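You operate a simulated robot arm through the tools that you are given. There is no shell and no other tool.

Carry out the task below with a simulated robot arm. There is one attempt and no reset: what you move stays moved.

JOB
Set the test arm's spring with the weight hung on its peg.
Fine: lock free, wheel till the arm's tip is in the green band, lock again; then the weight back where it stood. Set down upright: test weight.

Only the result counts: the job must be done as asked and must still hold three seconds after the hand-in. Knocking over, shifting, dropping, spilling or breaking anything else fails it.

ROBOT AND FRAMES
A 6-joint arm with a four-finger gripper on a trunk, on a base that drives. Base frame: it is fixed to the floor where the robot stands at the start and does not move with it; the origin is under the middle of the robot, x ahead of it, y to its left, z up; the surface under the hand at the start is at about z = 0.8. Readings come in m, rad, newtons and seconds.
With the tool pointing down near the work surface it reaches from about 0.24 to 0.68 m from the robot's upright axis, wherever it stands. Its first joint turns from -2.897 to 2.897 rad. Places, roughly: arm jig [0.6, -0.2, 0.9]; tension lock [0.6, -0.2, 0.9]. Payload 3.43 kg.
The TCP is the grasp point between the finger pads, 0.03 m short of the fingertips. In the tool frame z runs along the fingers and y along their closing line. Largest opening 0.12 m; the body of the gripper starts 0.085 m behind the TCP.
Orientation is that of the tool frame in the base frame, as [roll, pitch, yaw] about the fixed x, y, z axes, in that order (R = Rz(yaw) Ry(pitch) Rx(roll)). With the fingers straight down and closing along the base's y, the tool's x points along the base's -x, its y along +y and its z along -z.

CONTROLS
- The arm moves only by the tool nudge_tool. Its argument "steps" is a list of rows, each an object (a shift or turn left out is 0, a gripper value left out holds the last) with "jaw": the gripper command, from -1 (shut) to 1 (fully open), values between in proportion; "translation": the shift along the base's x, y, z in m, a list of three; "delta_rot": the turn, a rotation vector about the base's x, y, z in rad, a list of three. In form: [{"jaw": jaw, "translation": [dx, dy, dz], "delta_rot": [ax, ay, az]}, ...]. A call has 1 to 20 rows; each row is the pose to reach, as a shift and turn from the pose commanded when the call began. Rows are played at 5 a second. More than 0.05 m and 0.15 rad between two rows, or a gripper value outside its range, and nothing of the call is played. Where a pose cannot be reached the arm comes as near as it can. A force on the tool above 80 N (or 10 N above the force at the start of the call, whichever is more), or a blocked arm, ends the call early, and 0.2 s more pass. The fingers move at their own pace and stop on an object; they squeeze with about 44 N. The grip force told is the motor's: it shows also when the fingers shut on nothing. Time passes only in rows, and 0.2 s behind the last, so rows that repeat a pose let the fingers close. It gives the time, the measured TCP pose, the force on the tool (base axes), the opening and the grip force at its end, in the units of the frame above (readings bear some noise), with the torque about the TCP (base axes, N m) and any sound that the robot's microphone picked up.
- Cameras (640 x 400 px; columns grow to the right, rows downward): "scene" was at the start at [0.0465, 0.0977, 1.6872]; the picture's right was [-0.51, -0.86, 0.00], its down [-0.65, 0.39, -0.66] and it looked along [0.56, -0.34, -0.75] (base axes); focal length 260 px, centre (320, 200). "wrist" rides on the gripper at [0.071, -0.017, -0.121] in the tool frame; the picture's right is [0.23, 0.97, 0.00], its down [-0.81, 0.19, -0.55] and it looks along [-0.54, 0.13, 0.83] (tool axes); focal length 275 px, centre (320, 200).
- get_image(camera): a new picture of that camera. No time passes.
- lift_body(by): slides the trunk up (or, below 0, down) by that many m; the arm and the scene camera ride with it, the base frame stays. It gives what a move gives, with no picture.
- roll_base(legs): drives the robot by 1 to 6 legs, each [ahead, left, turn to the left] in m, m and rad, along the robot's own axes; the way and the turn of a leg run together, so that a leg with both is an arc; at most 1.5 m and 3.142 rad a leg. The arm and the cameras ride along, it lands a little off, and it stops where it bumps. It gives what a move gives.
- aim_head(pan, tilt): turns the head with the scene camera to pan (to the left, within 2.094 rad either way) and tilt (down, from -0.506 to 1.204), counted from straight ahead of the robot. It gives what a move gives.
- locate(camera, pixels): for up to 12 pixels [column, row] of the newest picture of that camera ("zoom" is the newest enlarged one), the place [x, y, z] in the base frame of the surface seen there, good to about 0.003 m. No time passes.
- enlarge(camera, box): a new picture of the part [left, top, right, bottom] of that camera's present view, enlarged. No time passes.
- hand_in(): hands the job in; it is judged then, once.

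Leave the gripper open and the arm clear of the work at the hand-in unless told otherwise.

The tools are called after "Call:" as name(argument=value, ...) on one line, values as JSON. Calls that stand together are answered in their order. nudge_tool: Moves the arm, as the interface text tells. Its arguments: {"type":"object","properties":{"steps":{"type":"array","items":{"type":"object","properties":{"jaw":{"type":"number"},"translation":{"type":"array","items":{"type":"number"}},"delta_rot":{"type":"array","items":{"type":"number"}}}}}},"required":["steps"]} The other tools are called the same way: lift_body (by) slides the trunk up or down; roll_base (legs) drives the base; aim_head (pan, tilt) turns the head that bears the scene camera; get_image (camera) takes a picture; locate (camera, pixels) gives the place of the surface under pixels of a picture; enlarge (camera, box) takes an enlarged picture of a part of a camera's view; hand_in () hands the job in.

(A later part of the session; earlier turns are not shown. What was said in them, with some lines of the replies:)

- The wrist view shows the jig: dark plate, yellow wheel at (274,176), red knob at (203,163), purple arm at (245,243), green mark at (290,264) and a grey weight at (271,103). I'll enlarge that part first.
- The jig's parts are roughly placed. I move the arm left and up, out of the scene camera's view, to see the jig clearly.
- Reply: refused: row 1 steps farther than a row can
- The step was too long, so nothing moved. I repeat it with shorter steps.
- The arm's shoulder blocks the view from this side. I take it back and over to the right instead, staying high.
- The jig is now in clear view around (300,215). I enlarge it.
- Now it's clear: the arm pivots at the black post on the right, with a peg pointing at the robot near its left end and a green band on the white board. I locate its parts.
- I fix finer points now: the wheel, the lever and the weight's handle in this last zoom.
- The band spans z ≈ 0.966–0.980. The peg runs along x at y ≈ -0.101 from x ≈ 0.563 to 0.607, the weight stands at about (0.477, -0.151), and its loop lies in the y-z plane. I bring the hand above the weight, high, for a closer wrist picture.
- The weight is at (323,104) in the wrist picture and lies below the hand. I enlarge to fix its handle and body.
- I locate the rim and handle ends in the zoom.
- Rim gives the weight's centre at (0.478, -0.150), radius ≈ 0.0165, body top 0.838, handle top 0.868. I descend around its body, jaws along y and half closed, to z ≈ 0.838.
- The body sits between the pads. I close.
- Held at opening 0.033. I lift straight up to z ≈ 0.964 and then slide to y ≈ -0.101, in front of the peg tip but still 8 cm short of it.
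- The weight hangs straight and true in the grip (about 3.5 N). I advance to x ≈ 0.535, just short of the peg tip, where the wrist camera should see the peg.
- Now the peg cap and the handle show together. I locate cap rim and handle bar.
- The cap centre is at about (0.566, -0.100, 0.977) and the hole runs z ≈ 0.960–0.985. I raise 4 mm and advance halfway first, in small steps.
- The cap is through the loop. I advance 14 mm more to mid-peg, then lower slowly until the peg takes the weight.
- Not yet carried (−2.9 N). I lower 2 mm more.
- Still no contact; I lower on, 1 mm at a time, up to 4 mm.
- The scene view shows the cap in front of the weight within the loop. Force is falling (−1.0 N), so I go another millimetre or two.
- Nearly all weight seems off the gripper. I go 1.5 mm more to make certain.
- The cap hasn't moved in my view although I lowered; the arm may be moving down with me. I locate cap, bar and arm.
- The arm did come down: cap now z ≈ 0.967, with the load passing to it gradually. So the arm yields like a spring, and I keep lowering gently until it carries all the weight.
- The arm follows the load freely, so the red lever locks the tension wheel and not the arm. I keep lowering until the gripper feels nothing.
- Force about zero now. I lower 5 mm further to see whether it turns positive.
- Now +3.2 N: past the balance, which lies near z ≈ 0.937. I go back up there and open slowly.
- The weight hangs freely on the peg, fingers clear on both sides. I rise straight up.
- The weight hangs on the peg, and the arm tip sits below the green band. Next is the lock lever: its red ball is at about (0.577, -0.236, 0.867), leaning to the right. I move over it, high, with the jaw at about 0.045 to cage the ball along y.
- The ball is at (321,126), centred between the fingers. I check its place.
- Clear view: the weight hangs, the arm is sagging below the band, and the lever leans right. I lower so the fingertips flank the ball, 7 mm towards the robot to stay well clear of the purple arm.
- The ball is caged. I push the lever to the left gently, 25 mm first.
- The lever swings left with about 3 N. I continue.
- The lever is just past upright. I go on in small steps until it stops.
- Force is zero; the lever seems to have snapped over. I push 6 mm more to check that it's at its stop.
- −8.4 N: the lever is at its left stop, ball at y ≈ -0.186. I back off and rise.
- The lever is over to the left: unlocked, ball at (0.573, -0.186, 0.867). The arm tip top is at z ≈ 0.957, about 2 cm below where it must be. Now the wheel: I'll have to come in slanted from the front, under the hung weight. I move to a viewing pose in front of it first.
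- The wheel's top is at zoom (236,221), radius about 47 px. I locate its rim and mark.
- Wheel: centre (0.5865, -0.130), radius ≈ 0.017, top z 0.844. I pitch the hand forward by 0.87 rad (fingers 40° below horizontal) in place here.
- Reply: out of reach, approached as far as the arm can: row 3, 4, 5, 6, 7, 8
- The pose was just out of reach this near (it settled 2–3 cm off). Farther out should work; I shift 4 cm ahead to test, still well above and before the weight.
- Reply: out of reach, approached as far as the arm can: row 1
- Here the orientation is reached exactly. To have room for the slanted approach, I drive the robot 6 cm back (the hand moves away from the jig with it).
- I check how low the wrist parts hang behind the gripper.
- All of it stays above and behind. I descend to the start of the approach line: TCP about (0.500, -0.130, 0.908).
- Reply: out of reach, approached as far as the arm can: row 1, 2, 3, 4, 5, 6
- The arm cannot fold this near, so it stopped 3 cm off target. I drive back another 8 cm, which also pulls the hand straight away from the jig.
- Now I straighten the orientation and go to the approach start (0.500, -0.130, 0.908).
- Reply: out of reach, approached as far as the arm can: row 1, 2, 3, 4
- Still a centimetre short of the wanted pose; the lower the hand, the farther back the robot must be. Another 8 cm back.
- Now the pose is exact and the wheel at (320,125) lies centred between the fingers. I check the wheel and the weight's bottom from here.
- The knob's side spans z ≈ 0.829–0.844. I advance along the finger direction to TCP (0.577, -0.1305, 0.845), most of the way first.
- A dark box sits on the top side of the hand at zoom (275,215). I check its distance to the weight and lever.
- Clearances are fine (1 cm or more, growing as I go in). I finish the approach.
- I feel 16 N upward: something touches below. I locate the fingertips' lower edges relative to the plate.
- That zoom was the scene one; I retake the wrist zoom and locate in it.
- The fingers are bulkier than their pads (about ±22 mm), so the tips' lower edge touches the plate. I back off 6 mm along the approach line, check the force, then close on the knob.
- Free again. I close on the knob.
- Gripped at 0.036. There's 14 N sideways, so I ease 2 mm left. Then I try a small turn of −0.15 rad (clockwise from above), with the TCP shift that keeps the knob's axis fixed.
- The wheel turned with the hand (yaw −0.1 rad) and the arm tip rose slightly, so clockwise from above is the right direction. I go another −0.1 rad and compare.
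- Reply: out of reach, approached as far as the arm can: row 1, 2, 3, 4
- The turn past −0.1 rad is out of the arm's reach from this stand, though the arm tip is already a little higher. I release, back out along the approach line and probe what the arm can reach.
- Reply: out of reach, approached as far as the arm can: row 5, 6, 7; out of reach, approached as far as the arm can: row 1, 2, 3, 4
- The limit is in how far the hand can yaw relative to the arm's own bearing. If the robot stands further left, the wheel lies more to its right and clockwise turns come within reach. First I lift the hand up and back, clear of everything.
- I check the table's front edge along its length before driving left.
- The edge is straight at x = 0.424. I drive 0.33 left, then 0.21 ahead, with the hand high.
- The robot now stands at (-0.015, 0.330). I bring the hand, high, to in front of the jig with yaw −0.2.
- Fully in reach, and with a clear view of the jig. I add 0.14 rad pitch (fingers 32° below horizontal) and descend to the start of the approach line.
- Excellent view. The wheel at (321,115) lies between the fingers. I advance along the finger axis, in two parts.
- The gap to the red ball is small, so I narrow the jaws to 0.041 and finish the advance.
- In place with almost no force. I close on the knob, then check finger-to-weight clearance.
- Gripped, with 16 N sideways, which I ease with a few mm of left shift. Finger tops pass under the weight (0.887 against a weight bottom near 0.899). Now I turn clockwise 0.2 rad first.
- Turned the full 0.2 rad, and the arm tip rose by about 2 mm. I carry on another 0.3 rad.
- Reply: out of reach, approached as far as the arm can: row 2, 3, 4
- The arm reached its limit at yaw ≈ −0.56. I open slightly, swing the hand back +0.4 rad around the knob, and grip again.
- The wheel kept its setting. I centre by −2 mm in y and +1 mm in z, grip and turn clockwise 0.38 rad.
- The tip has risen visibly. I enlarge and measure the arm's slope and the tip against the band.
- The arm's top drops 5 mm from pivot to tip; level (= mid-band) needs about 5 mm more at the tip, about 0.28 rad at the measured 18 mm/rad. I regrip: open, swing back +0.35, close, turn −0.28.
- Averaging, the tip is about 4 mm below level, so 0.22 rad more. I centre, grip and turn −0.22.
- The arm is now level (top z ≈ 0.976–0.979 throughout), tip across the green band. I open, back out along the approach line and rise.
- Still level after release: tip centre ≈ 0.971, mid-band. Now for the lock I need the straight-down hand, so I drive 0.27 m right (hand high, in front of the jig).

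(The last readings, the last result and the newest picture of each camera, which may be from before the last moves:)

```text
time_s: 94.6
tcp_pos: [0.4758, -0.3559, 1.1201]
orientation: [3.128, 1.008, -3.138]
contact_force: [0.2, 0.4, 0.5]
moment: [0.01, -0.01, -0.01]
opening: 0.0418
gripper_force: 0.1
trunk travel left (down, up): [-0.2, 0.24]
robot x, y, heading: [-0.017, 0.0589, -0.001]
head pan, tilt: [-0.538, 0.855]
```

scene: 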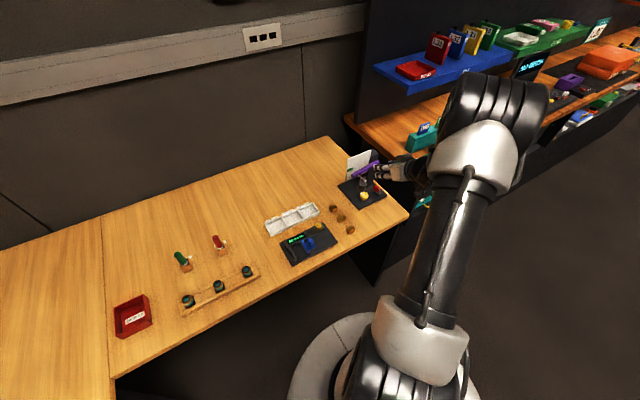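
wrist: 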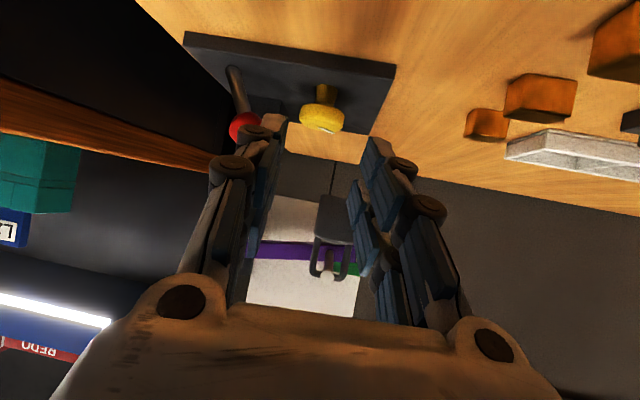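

Now I pitch the hand back to straight down.

Call:
nudge_tool(steps=[{"delta_rot": [0, 0.14, 0]}, {"delta_rot": [0, 0.28, 0]}, {"delta_rot": [0, 0.42, 0]}, {"delta_rot": [0, 0.56, 0]}, {"delta_rot": [0, 0.7, 0]}, {"delta_rot": [0, 0.84, 0]}, {"delta_rot": [0, 0.96, 0]}, {"delta_rot": [0, 1.009, 0]}, {"delta_rot": [0, 1.009, 0]}])

Call:
enlarge(camera="scene", box=[260, 140, 380, 240])

```text
time_s: 96.6
tcp_pos: [0.475, -0.3577, 1.1171]
orientation: [3.126, -0.001, -3.141]
contact_force: [-0.8, 0.1, 0.1]
moment: [0.01, 0.04, 0.0]
opening: 0.0419
gripper_force: 0.0
trunk travel left (down, up): [-0.2, 0.24]
robot x, y, heading: [-0.0162, 0.0546, -0.0]
head pan, tilt: [-0.538, 0.855]
```

```text
4.00 times, centred on (320, 190) of scene
```

zoom: 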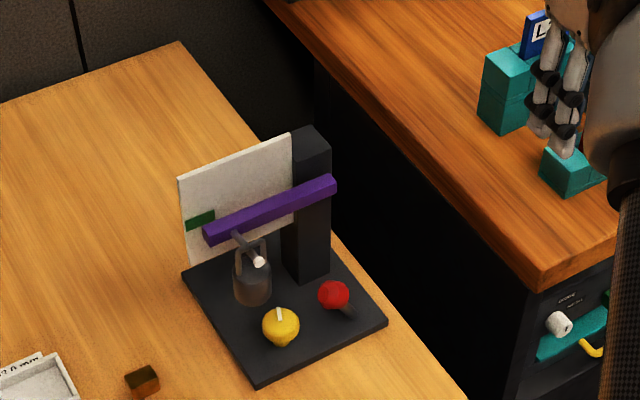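

The jig shows the arm level in the band. I go above the red ball, hand straight down, jaws 0.045.

Call:
nudge_tool(steps=[{"jaw": -0.25, "translation": [0.02, 0.035, 0], "delta_rot": [-0.0155, 0, 0]}, {"translation": [0.04, 0.07, 0], "delta_rot": [-0.0155, 0, 0]}, {"translation": [0.06, 0.105, 0], "delta_rot": [-0.0155, 0, 0]}, {"translation": [0.08, 0.14, 0], "delta_rot": [-0.0155, 0, 0]}, {"translation": [0.092, 0.172, 0], "delta_rot": [-0.0155, 0, 0]}, {"translation": [0.092, 0.172, -0.04], "delta_rot": [-0.0155, 0, 0]}, {"translation": [0.092, 0.172, -0.08], "delta_rot": [-0.0155, 0, 0]}, {"translation": [0.092, 0.172, -0.12], "delta_rot": [-0.0155, 0, 0]}, {"translation": [0.092, 0.172, -0.15], "delta_rot": [-0.0155, 0, 0]}, {"translation": [0.092, 0.172, -0.15], "delta_rot": [-0.0155, 0, 0]}])

Call:
get_image(camera="wrist")

Call:
locate(camera="wrist", pixels=[[320, 126], [325, 130], [330, 140], [310, 126], [400, 130]])

```text
time_s: 98.8
tcp_pos: [0.5619, -0.1855, 0.9703]
orientation: [3.141, 0.0, -3.141]
contact_force: [-0.3, 0.0, -0.8]
moment: [0.02, 0.0, -0.02]
opening: 0.0454
gripper_force: 0.0
trunk travel left (down, up): [-0.2, 0.24]
robot x, y, heading: [-0.019, 0.055, -0.002]
head pan, tilt: [-0.538, 0.855]
```

```text
taken
```

wrist: 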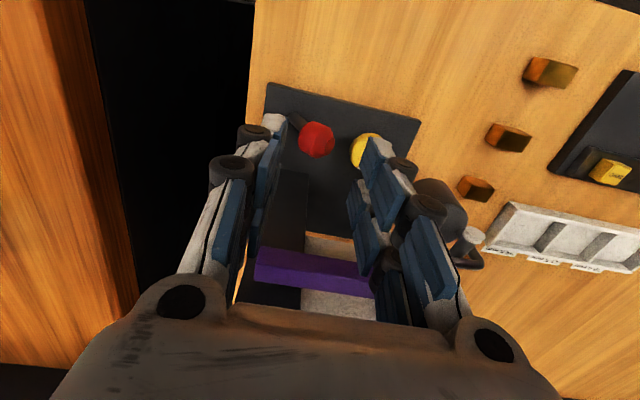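

```text
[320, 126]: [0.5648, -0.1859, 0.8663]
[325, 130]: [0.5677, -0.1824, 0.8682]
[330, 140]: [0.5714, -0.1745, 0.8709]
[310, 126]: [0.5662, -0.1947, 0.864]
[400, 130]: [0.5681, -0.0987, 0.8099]
```

The ball at (316,140) is between the fingers. I descend around it.

Call:
nudge_tool(steps=[{"translation": [0.005, 0, -0.03]}, {"translation": [0.005, 0, -0.055]}, {"translation": [0.005, 0, -0.077]}, {"translation": [0.005, 0, -0.077]}])

Call:
enlarge(camera="wrist", box=[220, 90, 420, 230])

```text
time_s: 99.8
tcp_pos: [0.5675, -0.1837, 0.8939]
orientation: [3.141, 0.001, -3.14]
contact_force: [0.4, -1.0, -0.1]
moment: [0.04, 0.0, 0.01]
opening: 0.0451
gripper_force: 0.1
trunk travel left (down, up): [-0.2, 0.24]
robot x, y, heading: [-0.0151, 0.0604, -0.003]
head pan, tilt: [-0.538, 0.855]
```

```text
2.86 times, centred on (320, 160) of wrist
```

zoom: 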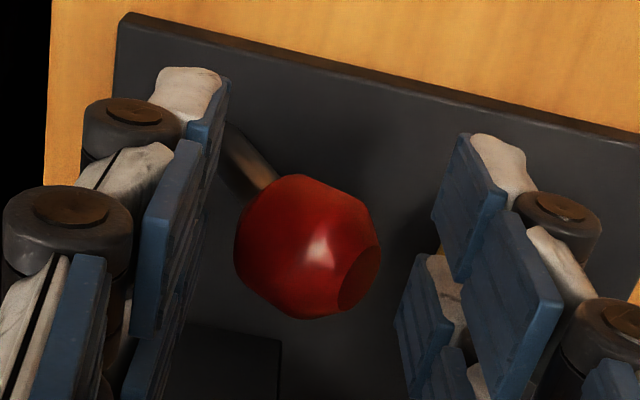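

Caged. I push the lever to the right towards its locked side, most of the way first.

Call:
nudge_tool(steps=[{"translation": [0, -0.01, 0]}, {"translation": [0, -0.018, 0]}, {"translation": [0, -0.026, 0]}, {"translation": [0, -0.034, 0]}, {"translation": [0, -0.042, 0]}, {"translation": [0, -0.05, 0]}, {"translation": [0, -0.055, 0]}, {"translation": [0, -0.055, 0]}])

Call:
enlarge(camera="wrist", box=[220, 90, 420, 230])

```text
time_s: 101.6
tcp_pos: [0.5695, -0.2391, 0.8939]
orientation: [3.141, 0.001, 3.141]
contact_force: [-0.6, 1.8, 5.6]
moment: [0.24, -0.02, 0.03]
opening: 0.0489
gripper_force: 1.1
trunk travel left (down, up): [-0.2, 0.24]
robot x, y, heading: [-0.0162, 0.0576, -0.005]
head pan, tilt: [-0.538, 0.855]
```

```text
2.86 times, centred on (320, 160) of wrist
```

zoom: 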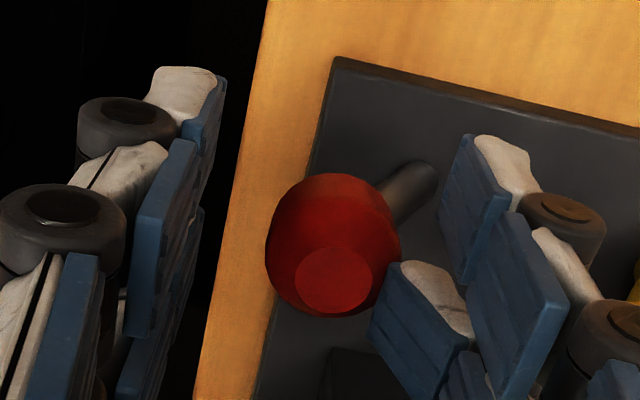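

Nearly there, ball leaning right. I push on to the stop.

Call:
nudge_tool(steps=[{"translation": [0, -0.004, 0.0]}, {"translation": [0, -0.008, 0.0]}, {"translation": [0, -0.008, 0.0]}])

Call:
enlarge(camera="wrist", box=[220, 90, 420, 230])

Call:
locate(camera="zoom", pixels=[[330, 280], [330, 230], [280, 240]])

```text
time_s: 102.4
tcp_pos: [0.5701, -0.2447, 0.8951]
orientation: [-3.141, 0.002, -3.14]
contact_force: [-2.6, 13.5, 15.1]
moment: [0.61, 0.06, 0.25]
opening: 0.0554
gripper_force: 8.0
trunk travel left (down, up): [-0.2, 0.24]
robot x, y, heading: [-0.0144, 0.0558, 0.002]
head pan, tilt: [-0.538, 0.855]
```

```text
2.86 times, centred on (320, 160) of wrist
```

zoom: 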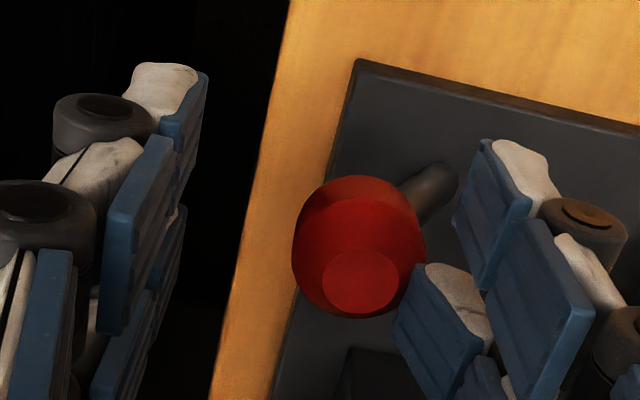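

```text
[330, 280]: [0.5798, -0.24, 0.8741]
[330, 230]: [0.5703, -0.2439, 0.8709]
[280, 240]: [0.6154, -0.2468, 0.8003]
```

13.5 N at its stop, ball back at y ≈ -0.236, as it stood when locked. I back off and rise, then verify.

Call:
nudge_tool(steps=[{"translation": [0, 0.006, 0]}, {"translation": [0, 0.01, 0]}, {"translation": [0, 0.01, 0.03]}, {"translation": [0, 0.01, 0.07]}, {"translation": [0, 0.01, 0.11]}, {"translation": [-0.01, 0.01, 0.15]}, {"translation": [-0.04, 0.0, 0.18]}, {"translation": [-0.07, -0.03, 0.2]}, {"translation": [-0.1, -0.06, 0.2]}, {"translation": [-0.1, -0.1, 0.2]}, {"translation": [-0.1, -0.1, 0.2]}])

Call:
enlarge(camera="scene", box=[280, 155, 360, 230])

Call:
locate(camera="zoom", pixels=[[165, 160], [340, 100], [150, 150], [155, 160], [420, 260], [250, 200], [250, 270]])

```text
time_s: 104.8
tcp_pos: [0.471, -0.3494, 1.0919]
orientation: [3.141, 0.0, -3.14]
contact_force: [0.3, 0.1, 0.5]
moment: [-0.01, -0.01, -0.02]
opening: 0.045
gripper_force: 0.0
trunk travel left (down, up): [-0.2, 0.24]
robot x, y, heading: [-0.0157, 0.057, -0.004]
head pan, tilt: [-0.538, 0.855]
```

```text
5.33 times, centred on (320, 192) of scene
```

zoom: 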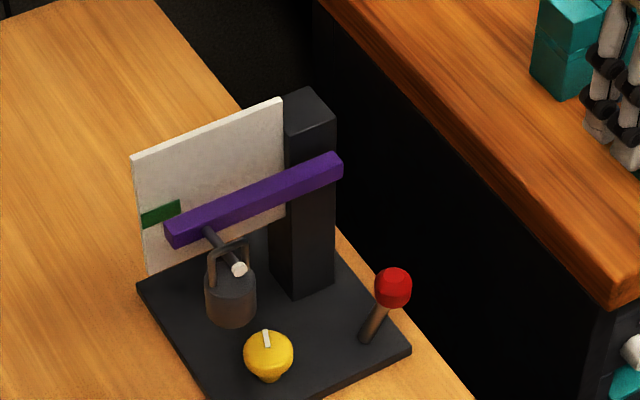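

```text
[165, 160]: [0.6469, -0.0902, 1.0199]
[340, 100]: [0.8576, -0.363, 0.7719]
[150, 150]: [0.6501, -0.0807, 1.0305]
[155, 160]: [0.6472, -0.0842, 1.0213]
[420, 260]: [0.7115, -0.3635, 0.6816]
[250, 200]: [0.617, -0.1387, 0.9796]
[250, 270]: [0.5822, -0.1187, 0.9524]
```

Locked again, lever leaning right. I double-check arm level and tip versus band in a closer zoom.

Call:
enlarge(camera="scene", box=[295, 165, 345, 210])

Call:
locate(camera="zoom", pixels=[[60, 222], [130, 195], [200, 170], [270, 143], [335, 118], [75, 243], [200, 195], [45, 197], [30, 222], [50, 216], [175, 290], [160, 335]])

```text
8.89 times, centred on (320, 188) of scene
```

zoom: 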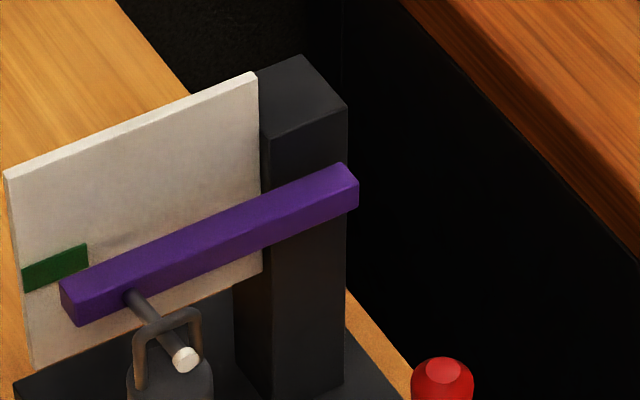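

```text
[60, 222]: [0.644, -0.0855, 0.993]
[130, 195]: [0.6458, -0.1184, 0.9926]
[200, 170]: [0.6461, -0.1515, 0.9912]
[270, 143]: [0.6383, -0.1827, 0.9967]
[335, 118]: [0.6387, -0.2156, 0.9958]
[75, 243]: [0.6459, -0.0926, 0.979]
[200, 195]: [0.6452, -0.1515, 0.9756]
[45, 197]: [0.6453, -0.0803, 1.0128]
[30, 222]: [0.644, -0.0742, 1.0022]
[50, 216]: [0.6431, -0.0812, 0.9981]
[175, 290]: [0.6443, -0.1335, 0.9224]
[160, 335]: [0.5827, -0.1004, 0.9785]
```

Call:
locate(camera="zoom", pixels=[[80, 282], [130, 262], [200, 233], [270, 204], [335, 175], [75, 305], [200, 253], [350, 195], [55, 257], [57, 276], [27, 268], [29, 286]])

```text
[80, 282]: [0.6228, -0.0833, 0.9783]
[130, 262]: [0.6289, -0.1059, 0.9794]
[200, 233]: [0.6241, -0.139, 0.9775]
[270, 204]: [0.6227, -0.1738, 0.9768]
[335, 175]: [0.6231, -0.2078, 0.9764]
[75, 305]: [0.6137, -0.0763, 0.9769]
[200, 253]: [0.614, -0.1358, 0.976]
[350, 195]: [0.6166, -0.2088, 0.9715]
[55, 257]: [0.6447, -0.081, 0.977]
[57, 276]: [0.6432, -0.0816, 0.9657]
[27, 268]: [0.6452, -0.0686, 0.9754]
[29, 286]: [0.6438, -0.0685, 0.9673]
```

The arm is level with the tip inside the band, locked. Now the weight comes off. I move above and in front of it to look.

Call:
nudge_tool(steps=[{"jaw": 0.2, "translation": [0, 0.04, 0]}, {"translation": [0, 0.08, 0]}, {"translation": [0.005, 0.12, 0]}, {"translation": [0.01, 0.16, 0]}, {"translation": [0.015, 0.2, 0]}, {"translation": [0.03, 0.235, 0]}, {"translation": [0.03, 0.248, -0.02]}, {"translation": [0.03, 0.248, -0.02]}])

Call:
get_image(camera="wrist")

Call:
enlarge(camera="wrist", box=[270, 170, 390, 270])

```text
time_s: 106.6
tcp_pos: [0.4977, -0.0995, 1.0714]
orientation: [3.141, 0.0, -3.141]
contact_force: [0.3, 0.5, 0.2]
moment: [0.01, 0.0, 0.06]
opening: 0.0723
gripper_force: 0.1
trunk travel left (down, up): [-0.2, 0.24]
robot x, y, heading: [-0.0161, 0.058, -0.003]
head pan, tilt: [-0.538, 0.855]
```

```text
taken
```

wrist: 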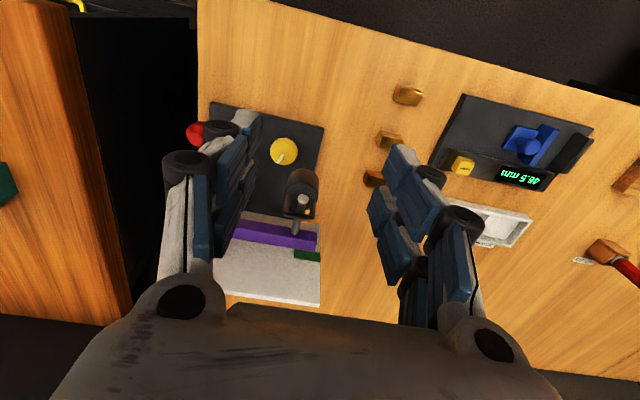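

```text
4.00 times, centred on (330, 220) of wrist
```

zoom: 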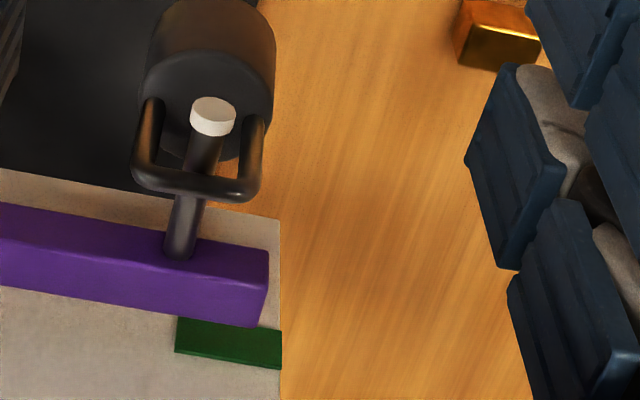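

Call:
locate(camera="zoom", pixels=[[210, 105], [148, 75], [272, 75], [210, 60], [142, 172], [252, 190], [195, 185], [215, 10], [150, 30], [272, 30], [185, 230], [210, 85]])

```text
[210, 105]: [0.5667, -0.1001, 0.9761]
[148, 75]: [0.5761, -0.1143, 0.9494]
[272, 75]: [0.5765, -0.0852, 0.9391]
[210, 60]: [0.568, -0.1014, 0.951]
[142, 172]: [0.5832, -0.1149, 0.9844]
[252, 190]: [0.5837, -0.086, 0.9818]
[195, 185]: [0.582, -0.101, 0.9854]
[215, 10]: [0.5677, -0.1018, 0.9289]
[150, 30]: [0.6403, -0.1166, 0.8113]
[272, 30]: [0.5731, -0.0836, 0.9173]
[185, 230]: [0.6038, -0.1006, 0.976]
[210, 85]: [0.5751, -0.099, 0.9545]
```

The weight hangs centred at (0.5835, -0.1005), base z ≈ 0.916. I go over it and down to z ≈ 0.958, fingers either side.

Call:
nudge_tool(steps=[{"translation": [0.04, -0.0005, 0]}, {"translation": [0.0785, -0.001, 0]}, {"translation": [0.0858, -0.001, 0]}, {"translation": [0.0858, -0.001, -0.03]}, {"translation": [0.0858, -0.001, -0.07]}, {"translation": [0.0858, -0.001, -0.1]}, {"translation": [0.0858, -0.001, -0.1134]}, {"translation": [0.0858, -0.001, -0.1134]}])

Call:
enlarge(camera="wrist", box=[240, 130, 400, 240])

Call:
enlarge(camera="scene", box=[280, 155, 360, 230])

```text
time_s: 108.4
tcp_pos: [0.5879, -0.0989, 0.9576]
orientation: [3.14, 0.0, -3.141]
contact_force: [0.1, 0.0, 0.4]
moment: [0.03, -0.04, -0.03]
opening: 0.072
gripper_force: 0.1
trunk travel left (down, up): [-0.2, 0.24]
robot x, y, heading: [-0.0199, 0.0568, -0.0]
head pan, tilt: [-0.538, 0.855]
```

```text
3.64 times, centred on (320, 185) of wrist
```

zoom: 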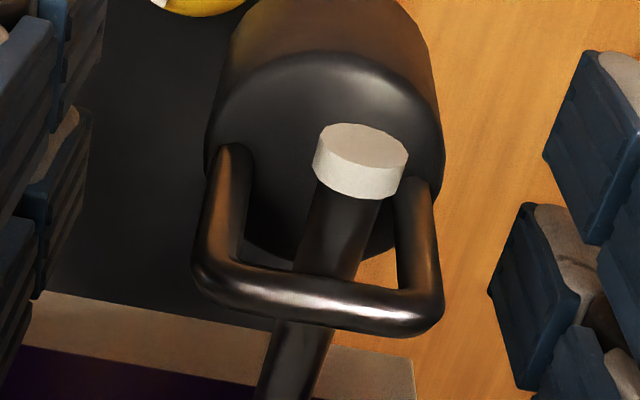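

```text
5.33 times, centred on (320, 192) of scene
```

zoom: 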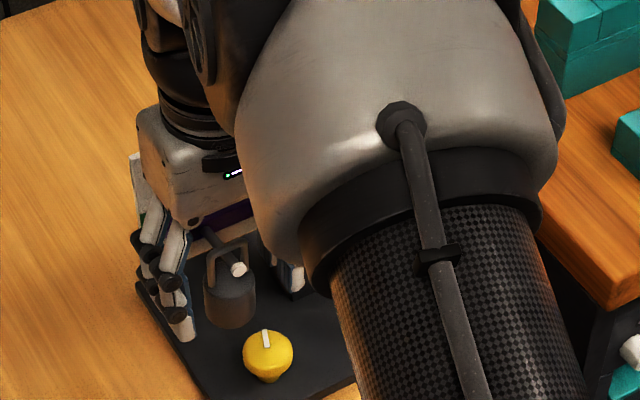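

The weight lies between the fingers just as when I released it. I close.

Call:
nudge_tool(steps=[{"jaw": -0.1}, {"jaw": -0.3}, {"jaw": -0.45}, {"jaw": -0.7}, {"jaw": -1}, {"jaw": -1}, {"jaw": -1}])

Call:
enlarge(camera="wrist", box=[240, 130, 400, 240])

Call:
locate(camera="zoom", pixels=[[365, 145], [310, 290], [325, 80], [300, 340]])

```text
time_s: 110.0
tcp_pos: [0.5872, -0.0999, 0.9591]
orientation: [-3.14, 0.001, -3.141]
contact_force: [0.7, -1.2, 0.7]
moment: [0.01, -0.02, 0.01]
opening: 0.0344
gripper_force: 43.7
trunk travel left (down, up): [-0.2, 0.24]
robot x, y, heading: [-0.0147, 0.0567, 0.0]
head pan, tilt: [-0.538, 0.855]
```

```text
3.64 times, centred on (320, 185) of wrist
```

zoom: 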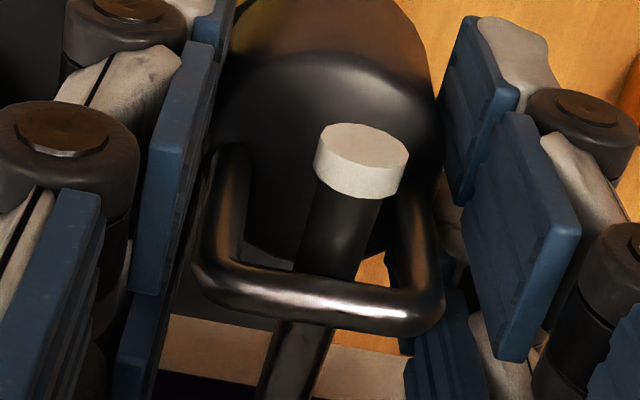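

```text
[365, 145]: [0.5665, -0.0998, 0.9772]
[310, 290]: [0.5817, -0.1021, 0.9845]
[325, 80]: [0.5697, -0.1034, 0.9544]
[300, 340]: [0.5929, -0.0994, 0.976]
```

Gripped (0.034). I lift a few mm at a time; the arm may follow up on its spring.

Call:
nudge_tool(steps=[{"translation": [0, 0, 0.003]}, {"translation": [0, 0, 0.006]}, {"translation": [0, 0, 0.01]}, {"translation": [0, 0, 0.01]}])

Call:
enlarge(camera="wrist", box=[240, 130, 400, 240])

Call:
locate(camera="zoom", pixels=[[365, 145], [310, 290], [325, 80], [295, 340]])

```text
time_s: 111.0
tcp_pos: [0.5868, -0.0991, 0.9702]
orientation: [-3.141, -0.001, -3.14]
contact_force: [-1.0, -0.1, -1.4]
moment: [-0.01, 0.01, 0.0]
opening: 0.0341
gripper_force: 43.7
trunk travel left (down, up): [-0.2, 0.24]
robot x, y, heading: [-0.0178, 0.0523, -0.002]
head pan, tilt: [-0.538, 0.855]
```

```text
3.64 times, centred on (320, 185) of wrist
```

zoom: 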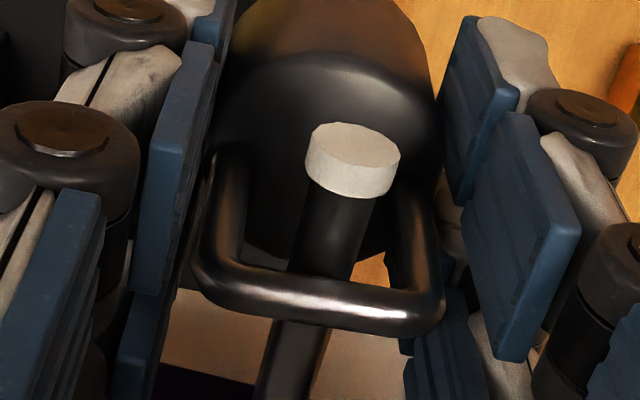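

```text
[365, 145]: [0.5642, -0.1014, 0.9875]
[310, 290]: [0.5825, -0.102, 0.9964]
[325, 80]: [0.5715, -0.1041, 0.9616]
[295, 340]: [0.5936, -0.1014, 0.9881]
```

The arm follows up (cap 0.9875). I keep lifting.

Call:
nudge_tool(steps=[{"translation": [0, 0, 0.004]}, {"translation": [0, 0, 0.008]}, {"translation": [0, 0, 0.012]}, {"translation": [0, 0, 0.012]}])

Call:
enlarge(camera="wrist", box=[240, 130, 400, 240])

Call:
locate(camera="zoom", pixels=[[360, 140], [310, 290], [325, 80], [290, 345]])

```text
time_s: 112.0
tcp_pos: [0.5874, -0.0997, 0.98]
orientation: [3.141, -0.002, -3.141]
contact_force: [-0.6, -0.2, -2.3]
moment: [0.01, 0.03, 0.0]
opening: 0.034
gripper_force: 43.9
trunk travel left (down, up): [-0.2, 0.24]
robot x, y, heading: [-0.0123, 0.0524, -0.0]
head pan, tilt: [-0.538, 0.855]
```

```text
3.64 times, centred on (320, 185) of wrist
```

zoom: 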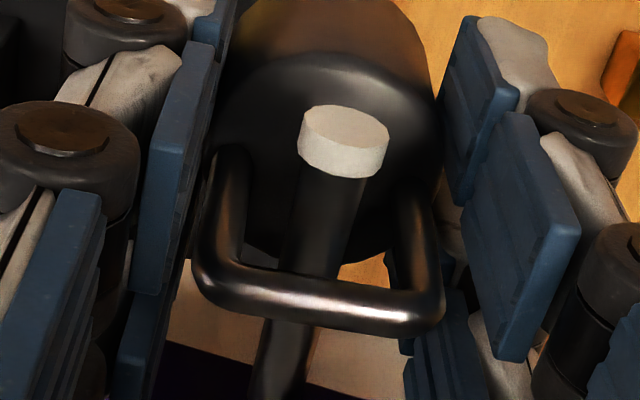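

```text
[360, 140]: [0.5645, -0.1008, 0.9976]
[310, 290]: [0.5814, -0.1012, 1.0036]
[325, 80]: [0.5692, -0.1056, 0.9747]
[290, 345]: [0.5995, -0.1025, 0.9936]
```

Still following (cap 0.998). Another centimetre.

Call:
nudge_tool(steps=[{"translation": [0, 0, 0.004]}, {"translation": [0, 0, 0.008]}, {"translation": [0, 0, 0.01]}, {"translation": [0, 0, 0.01]}])

Call:
enlarge(camera="wrist", box=[240, 130, 400, 240])

Call:
locate(camera="zoom", pixels=[[345, 130], [310, 290], [325, 80], [280, 345]])

```text
time_s: 113.0
tcp_pos: [0.5852, -0.0998, 0.991]
orientation: [-3.141, -0.002, -3.14]
contact_force: [0.7, -0.1, -2.3]
moment: [-0.01, 0.01, -0.01]
opening: 0.0341
gripper_force: 43.8
trunk travel left (down, up): [-0.2, 0.24]
robot x, y, heading: [-0.0156, 0.0544, -0.004]
head pan, tilt: [-0.538, 0.855]
```

```text
3.64 times, centred on (320, 185) of wrist
```

zoom: 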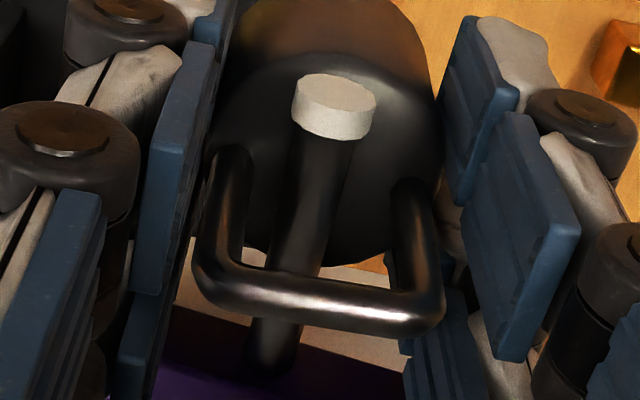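

```text
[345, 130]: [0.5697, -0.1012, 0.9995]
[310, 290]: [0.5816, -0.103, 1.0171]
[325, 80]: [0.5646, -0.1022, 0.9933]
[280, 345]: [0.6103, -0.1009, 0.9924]
```

The arm has stopped following; the cap centre (≈0.995) is now just below the middle of the hole. I lower 3 mm to centre it and pull the weight off towards the robot.

Call:
nudge_tool(steps=[{"translation": [0, 0, -0.003]}, {"translation": [-0.006, 0, -0.003]}, {"translation": [-0.012, 0, -0.003]}, {"translation": [-0.012, 0, -0.003]}])

Call:
enlarge(camera="wrist", box=[240, 130, 400, 240])

```text
time_s: 114.0
tcp_pos: [0.5748, -0.1015, 0.9884]
orientation: [-3.141, -0.002, -3.14]
contact_force: [0.2, 0.0, -2.5]
moment: [-0.01, 0.03, 0.0]
opening: 0.0341
gripper_force: 43.8
trunk travel left (down, up): [-0.2, 0.24]
robot x, y, heading: [-0.0114, 0.0512, -0.001]
head pan, tilt: [-0.538, 0.855]
```

```text
3.64 times, centred on (320, 185) of wrist
```

zoom: 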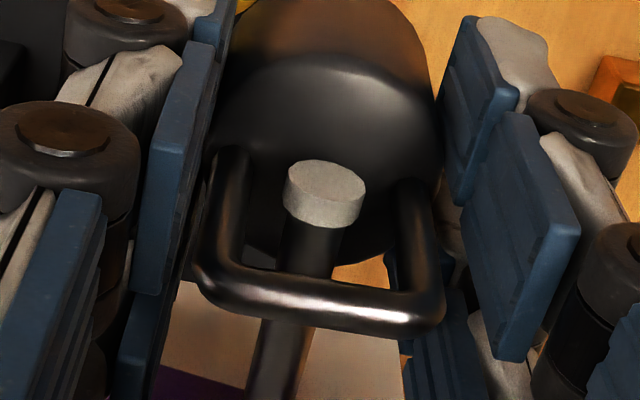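

Call:
locate(camera="zoom", pixels=[[325, 180], [325, 215], [310, 295], [325, 120], [310, 255]])

```text
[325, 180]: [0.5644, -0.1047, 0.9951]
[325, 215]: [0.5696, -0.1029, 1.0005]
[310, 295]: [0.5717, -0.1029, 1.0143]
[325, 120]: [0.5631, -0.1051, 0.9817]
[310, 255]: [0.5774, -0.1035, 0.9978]
```

Cap spans 0.990–1.0005, hole 0.985–1.0085: clear on both sides. I pull out fully.

Call:
nudge_tool(steps=[{"translation": [-0.008, 0, 0.0]}, {"translation": [-0.016, 0, 0.0]}, {"translation": [-0.026, 0, 0.0]}, {"translation": [-0.04, 0, 0.0]}, {"translation": [-0.06, 0, 0.0]}, {"translation": [-0.085, 0, 0.0]}, {"translation": [-0.096, 0, 0.0]}, {"translation": [-0.096, 0, 0.0]}])

Call:
get_image(camera="wrist")

Call:
enlarge(camera="wrist", box=[240, 100, 400, 250])

```text
time_s: 115.8
tcp_pos: [0.4803, -0.0999, 0.9875]
orientation: [-3.141, 0.0, -3.14]
contact_force: [0.5, 0.5, -2.3]
moment: [-0.02, -0.04, -0.01]
opening: 0.0336
gripper_force: 44.4
trunk travel left (down, up): [-0.2, 0.24]
robot x, y, heading: [-0.0144, 0.0582, 0.0]
head pan, tilt: [-0.538, 0.855]
```

```text
taken
```

wrist: 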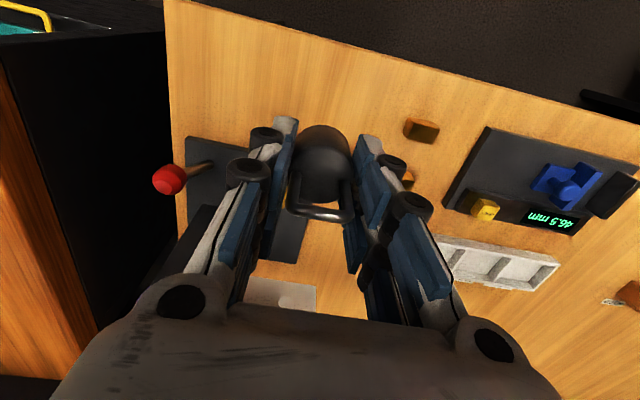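

```text
2.67 times, centred on (320, 175) of wrist
```

zoom: 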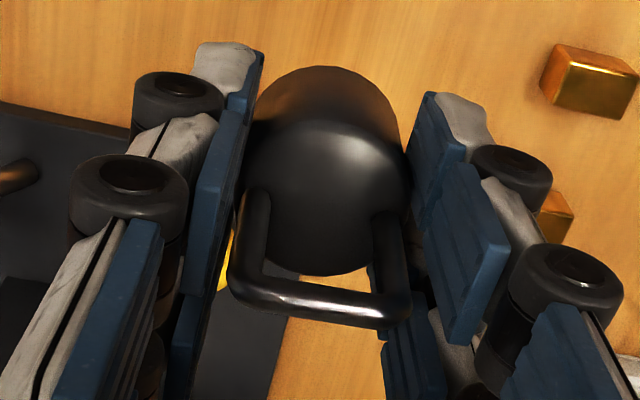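

Off the peg. I measure the weight's position in the hand to set it down exactly at (0.478, -0.150).

Call:
locate(camera="zoom", pixels=[[240, 285], [405, 305], [320, 300], [320, 105], [320, 145], [322, 268], [245, 150], [405, 160]])

```text
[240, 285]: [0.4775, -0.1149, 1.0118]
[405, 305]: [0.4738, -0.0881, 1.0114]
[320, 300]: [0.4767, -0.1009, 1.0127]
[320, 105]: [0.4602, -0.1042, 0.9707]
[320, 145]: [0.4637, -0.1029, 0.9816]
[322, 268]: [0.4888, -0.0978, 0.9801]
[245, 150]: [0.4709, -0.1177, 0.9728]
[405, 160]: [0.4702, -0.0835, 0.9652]
```

Handle bar at (0.476, -0.101), against (0.479, -0.1495) originally: shift +3 mm x, −48.5 mm y. Base is at ≈ 0.944. I move over and lower to just above the table.

Call:
nudge_tool(steps=[{"translation": [0.002, -0.025, 0]}, {"translation": [0.003, -0.0485, 0]}, {"translation": [0.003, -0.0485, -0.04]}, {"translation": [0.003, -0.0485, -0.08]}, {"translation": [0.003, -0.0485, -0.115]}, {"translation": [0.003, -0.0485, -0.132]}, {"translation": [0.003, -0.0485, -0.132]}])

Call:
enlarge(camera="wrist", box=[240, 100, 400, 250])

Call:
locate(camera="zoom", pixels=[[240, 285], [405, 305], [320, 300], [320, 145], [322, 268], [320, 60]])

```text
time_s: 117.4
tcp_pos: [0.4807, -0.1493, 0.8554]
orientation: [-3.141, 0.001, -3.141]
contact_force: [0.0, 0.3, -2.7]
moment: [-0.02, -0.03, 0.0]
opening: 0.0338
gripper_force: 44.1
trunk travel left (down, up): [-0.2, 0.24]
robot x, y, heading: [-0.0161, 0.054, 0.0]
head pan, tilt: [-0.538, 0.855]
```

```text
2.67 times, centred on (320, 175) of wrist
```

zoom: 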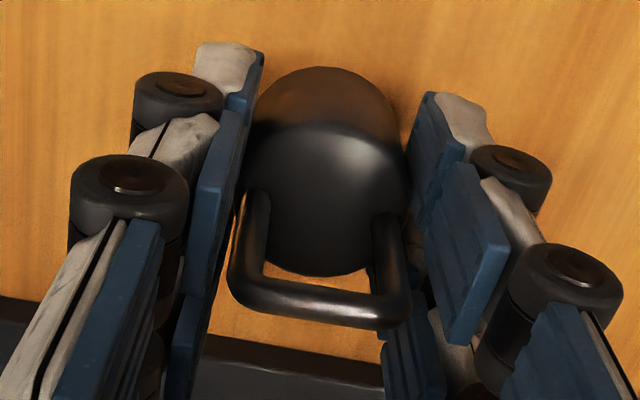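

```text
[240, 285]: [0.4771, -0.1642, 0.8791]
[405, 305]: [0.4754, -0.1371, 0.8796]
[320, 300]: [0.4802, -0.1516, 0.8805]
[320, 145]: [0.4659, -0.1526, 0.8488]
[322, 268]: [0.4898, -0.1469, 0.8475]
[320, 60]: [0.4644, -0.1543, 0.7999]
```

The bar is at (0.478, -0.151), base about 12 mm above the table. I lower gently to contact.

Call:
nudge_tool(steps=[{"translation": [0.001, 0.0005, -0.004]}, {"translation": [0.001, 0.0005, -0.007]}, {"translation": [0.001, 0.0005, -0.009]}, {"translation": [0.001, 0.0005, -0.01]}, {"translation": [0.001, 0.0005, -0.01]}])

Call:
nudge_tool(steps=[{"translation": [0, 0, -0.001]}, {"translation": [0, 0, -0.0015]}, {"translation": [0, 0, -0.0015]}])

```text
time_s: 118.6
tcp_pos: [0.482, -0.1485, 0.8466]
orientation: [-3.141, 0.0, -3.139]
contact_force: [-1.0, 0.2, -2.6]
moment: [0.0, -0.01, -0.02]
opening: 0.0337
gripper_force: 44.3
trunk travel left (down, up): [-0.2, 0.24]
robot x, y, heading: [-0.0149, 0.0582, 0.001]
head pan, tilt: [-0.538, 0.855]
```

```text
time_s: 119.4
tcp_pos: [0.4816, -0.1486, 0.8449]
orientation: [3.141, -0.001, -3.138]
contact_force: [0.0, 0.1, -2.9]
moment: [0.01, -0.01, 0.0]
opening: 0.0338
gripper_force: 44.4
trunk travel left (down, up): [-0.2, 0.24]
robot x, y, heading: [-0.0156, 0.0551, 0.003]
head pan, tilt: [-0.538, 0.855]
```

Not yet on the table. On in 1 mm steps.

Call:
nudge_tool(steps=[{"translation": [0, 0, -0.001]}, {"translation": [0, 0, -0.001]}])

Call:
nudge_tool(steps=[{"translation": [0, 0, -0.001]}, {"translation": [0, 0, -0.001]}])

```text
time_s: 120.0
tcp_pos: [0.4822, -0.1473, 0.843]
orientation: [-3.14, 0.0, -3.139]
contact_force: [0.8, 0.0, -1.3]
moment: [0.01, -0.04, 0.02]
opening: 0.0336
gripper_force: 43.7
trunk travel left (down, up): [-0.2, 0.24]
robot x, y, heading: [-0.0172, 0.0587, 0.004]
head pan, tilt: [-0.538, 0.855]
```

```text
time_s: 120.6
tcp_pos: [0.4824, -0.1476, 0.8436]
orientation: [-3.14, -0.001, -3.139]
contact_force: [1.3, -0.9, -2.8]
moment: [-0.04, -0.04, 0.0]
opening: 0.0335
gripper_force: 44.1
trunk travel left (down, up): [-0.2, 0.24]
robot x, y, heading: [-0.0152, 0.0574, 0.002]
head pan, tilt: [-0.538, 0.855]
```

Call:
nudge_tool(steps=[{"translation": [0, 0, -0.001]}, {"translation": [0, 0, -0.001]}])

Call:
enlarge(camera="wrist", box=[240, 100, 400, 250])

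Call:
locate(camera="zoom", pixels=[[240, 285], [405, 305], [320, 300], [270, 295], [370, 308], [320, 60]])

```text
time_s: 121.2
tcp_pos: [0.483, -0.1474, 0.8423]
orientation: [3.14, 0.0, 3.142]
contact_force: [-3.6, 1.0, 8.9]
moment: [-0.05, -0.01, -0.02]
opening: 0.0335
gripper_force: 43.7
trunk travel left (down, up): [-0.2, 0.24]
robot x, y, heading: [-0.0137, 0.0557, -0.003]
head pan, tilt: [-0.538, 0.855]
```

```text
2.67 times, centred on (320, 175) of wrist
```

zoom: 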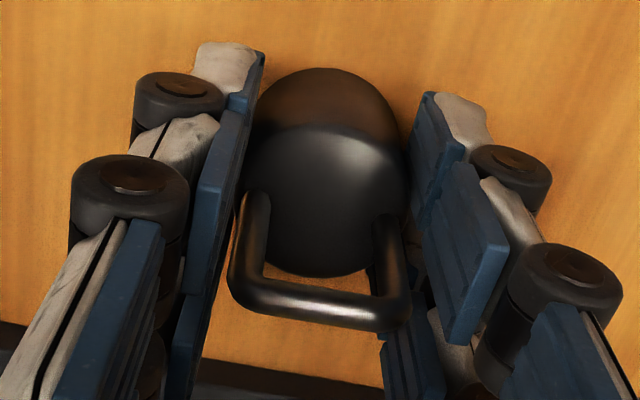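

```text
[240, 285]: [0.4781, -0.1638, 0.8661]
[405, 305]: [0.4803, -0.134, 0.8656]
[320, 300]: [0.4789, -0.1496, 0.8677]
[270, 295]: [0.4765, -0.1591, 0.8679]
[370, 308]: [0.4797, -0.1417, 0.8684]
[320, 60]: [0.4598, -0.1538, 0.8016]
```

Contact (+9 N), with the bar at (0.479, -0.150, 0.868), just as it stood. I open slowly and rise straight up.

Call:
nudge_tool(steps=[{"translation": [0, 0, 0.0007], "jaw": -0.44}, {"translation": [0, 0, 0.0007], "jaw": -0.38}, {"translation": [0, 0, 0.0007], "jaw": -0.3}, {"translation": [0, 0, 0.0007], "jaw": -0.1}, {"translation": [0, 0, 0.0007], "jaw": 0.2}, {"translation": [0, 0, 0.0007], "jaw": 0.2}, {"translation": [0, 0, 0.0007], "jaw": 0.2}, {"translation": [0, 0, 0.0007], "jaw": 0.2}])

Call:
nudge_tool(steps=[{"translation": [0, 0, 0.02]}, {"translation": [0, 0, 0.05]}, {"translation": [0, 0, 0.09]}, {"translation": [0, 0, 0.13]}, {"translation": [0, 0, 0.17]}, {"translation": [0, -0.02, 0.21]}, {"translation": [-0.02, -0.06, 0.22]}, {"translation": [-0.04, -0.1, 0.23]}, {"translation": [-0.06, -0.14, 0.23]}, {"translation": [-0.08, -0.18, 0.23]}, {"translation": [-0.1, -0.22, 0.23]}, {"translation": [-0.1, -0.22, 0.23], "jaw": 1}, {"translation": [-0.1, -0.22, 0.23], "jaw": 1}, {"translation": [-0.1, -0.22, 0.23], "jaw": 1}])

Call:
get_image(camera="scene")

Call:
enlarge(camera="scene", box=[290, 160, 390, 260])

Call:
locate(camera="zoom", pixels=[[100, 300], [320, 300]])

```text
time_s: 123.0
tcp_pos: [0.4831, -0.1477, 0.8418]
orientation: [-3.14, 0.001, -3.139]
contact_force: [0.9, 0.6, -0.3]
moment: [-0.01, -0.02, -0.02]
opening: 0.0716
gripper_force: 0.1
trunk travel left (down, up): [-0.2, 0.24]
robot x, y, heading: [-0.0157, 0.0598, -0.003]
head pan, tilt: [-0.538, 0.855]
```

```text
time_s: 126.0
tcp_pos: [0.3865, -0.3708, 1.072]
orientation: [-3.141, -0.001, -3.138]
contact_force: [-0.2, 0.3, 0.1]
moment: [-0.02, -0.03, 0.0]
opening: 0.1193
gripper_force: 0.2
trunk travel left (down, up): [-0.2, 0.24]
robot x, y, heading: [-0.0154, 0.0574, -0.003]
head pan, tilt: [-0.538, 0.855]
```

```text
taken
```

scene: 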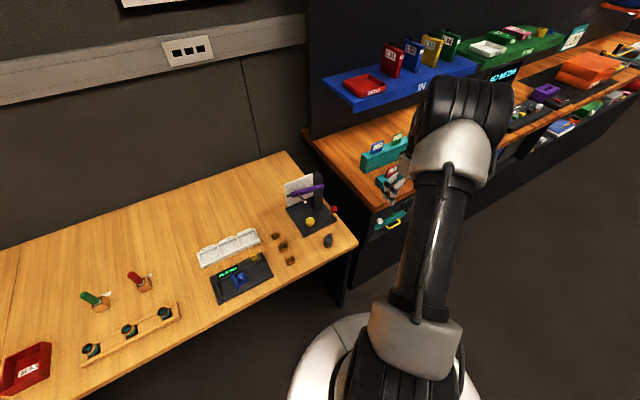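

```text
4.00 times, centred on (340, 210) of scene
```

zoom: 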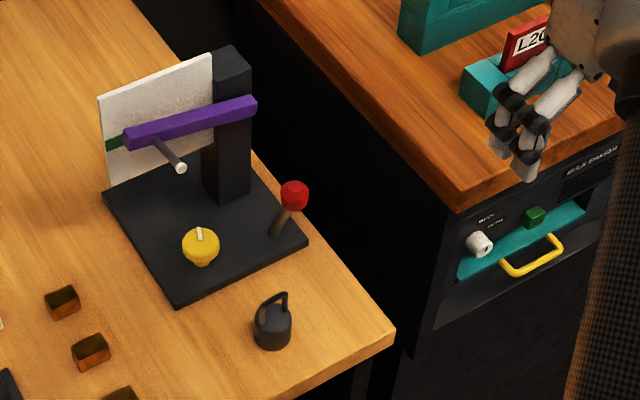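

```text
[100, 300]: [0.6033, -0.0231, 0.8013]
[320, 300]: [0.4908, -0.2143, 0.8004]
```

The weight stands upright, the lever is on its locked side, and the unloaded arm has risen as expected on its spring. I check the weight's and the jig's position once more.

Call:
enlarge(camera="scene", box=[310, 205, 360, 255])

Call:
locate(camera="zoom", pixels=[[165, 190], [205, 160], [140, 185], [180, 270], [240, 270], [210, 300], [50, 170], [230, 60], [140, 60]])

```text
8.00 times, centred on (335, 230) of scene
```

zoom: 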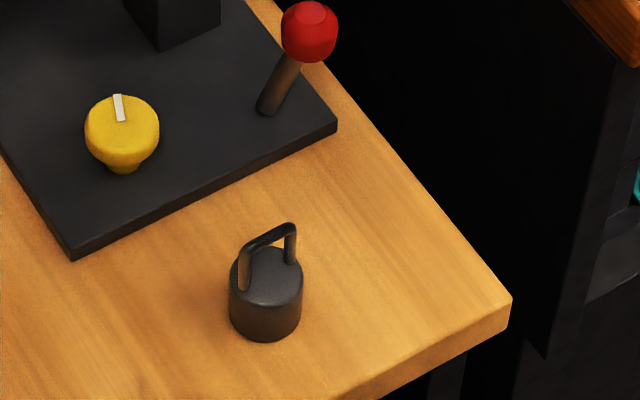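

```text
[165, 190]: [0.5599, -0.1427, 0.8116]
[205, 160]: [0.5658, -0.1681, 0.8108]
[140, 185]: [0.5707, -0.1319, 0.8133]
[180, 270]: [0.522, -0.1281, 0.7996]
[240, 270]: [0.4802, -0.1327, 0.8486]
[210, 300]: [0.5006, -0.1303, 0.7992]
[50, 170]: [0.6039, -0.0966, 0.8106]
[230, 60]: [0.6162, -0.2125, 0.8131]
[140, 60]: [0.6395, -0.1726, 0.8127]
```

Call:
locate(camera="zoom", pixels=[[246, 248], [290, 228], [268, 238], [265, 320], [72, 258], [335, 128], [310, 40], [265, 105]])

```text
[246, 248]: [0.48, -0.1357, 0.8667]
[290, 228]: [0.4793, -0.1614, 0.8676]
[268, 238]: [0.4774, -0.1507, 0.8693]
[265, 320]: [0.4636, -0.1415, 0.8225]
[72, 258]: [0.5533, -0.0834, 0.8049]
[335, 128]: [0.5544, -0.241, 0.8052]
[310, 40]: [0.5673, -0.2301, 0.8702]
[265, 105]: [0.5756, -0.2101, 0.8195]
```

The weight's handle is at (0.479, -0.150), as at the start. The jig is in place, the lever is locked, and the gripper is open and clear. I hand in.

Call:
hand_in()

```text
The job is handed in.
```

The spring is set and the job is handed in; I don't have the verdict.

- **Spring:** with the weight hung on the peg and the lock free, I turned the wheel until the arm was level. The tip then measured about z 0.971, near the middle of the green band (about 0.966 to 0.978).
- **Lock:** the red lever is back against its locked stop. With the weight still on, the arm was still level and in the band after locking.
- **Arm now:** with the weight off, the arm's spring holds the tip above the band, about 19 mm higher at the peg. I took this as normal for the unloaded arm.
- **Weight:** it stands upright where it started, at about (0.478, -0.150), within the roughly 3 mm I can measure.
- **Rest of the bench:** the jig's front corners read as before, to within a few mm. During the first approach to the wheel, the fingertips touched something with about 16 N, most likely the jig plate. I backed off and saw no sign that the jig moved.

The gripper is open and clear of the work. The robot stands about 6 cm left of where it began, because I had to move the base to turn the wheel.
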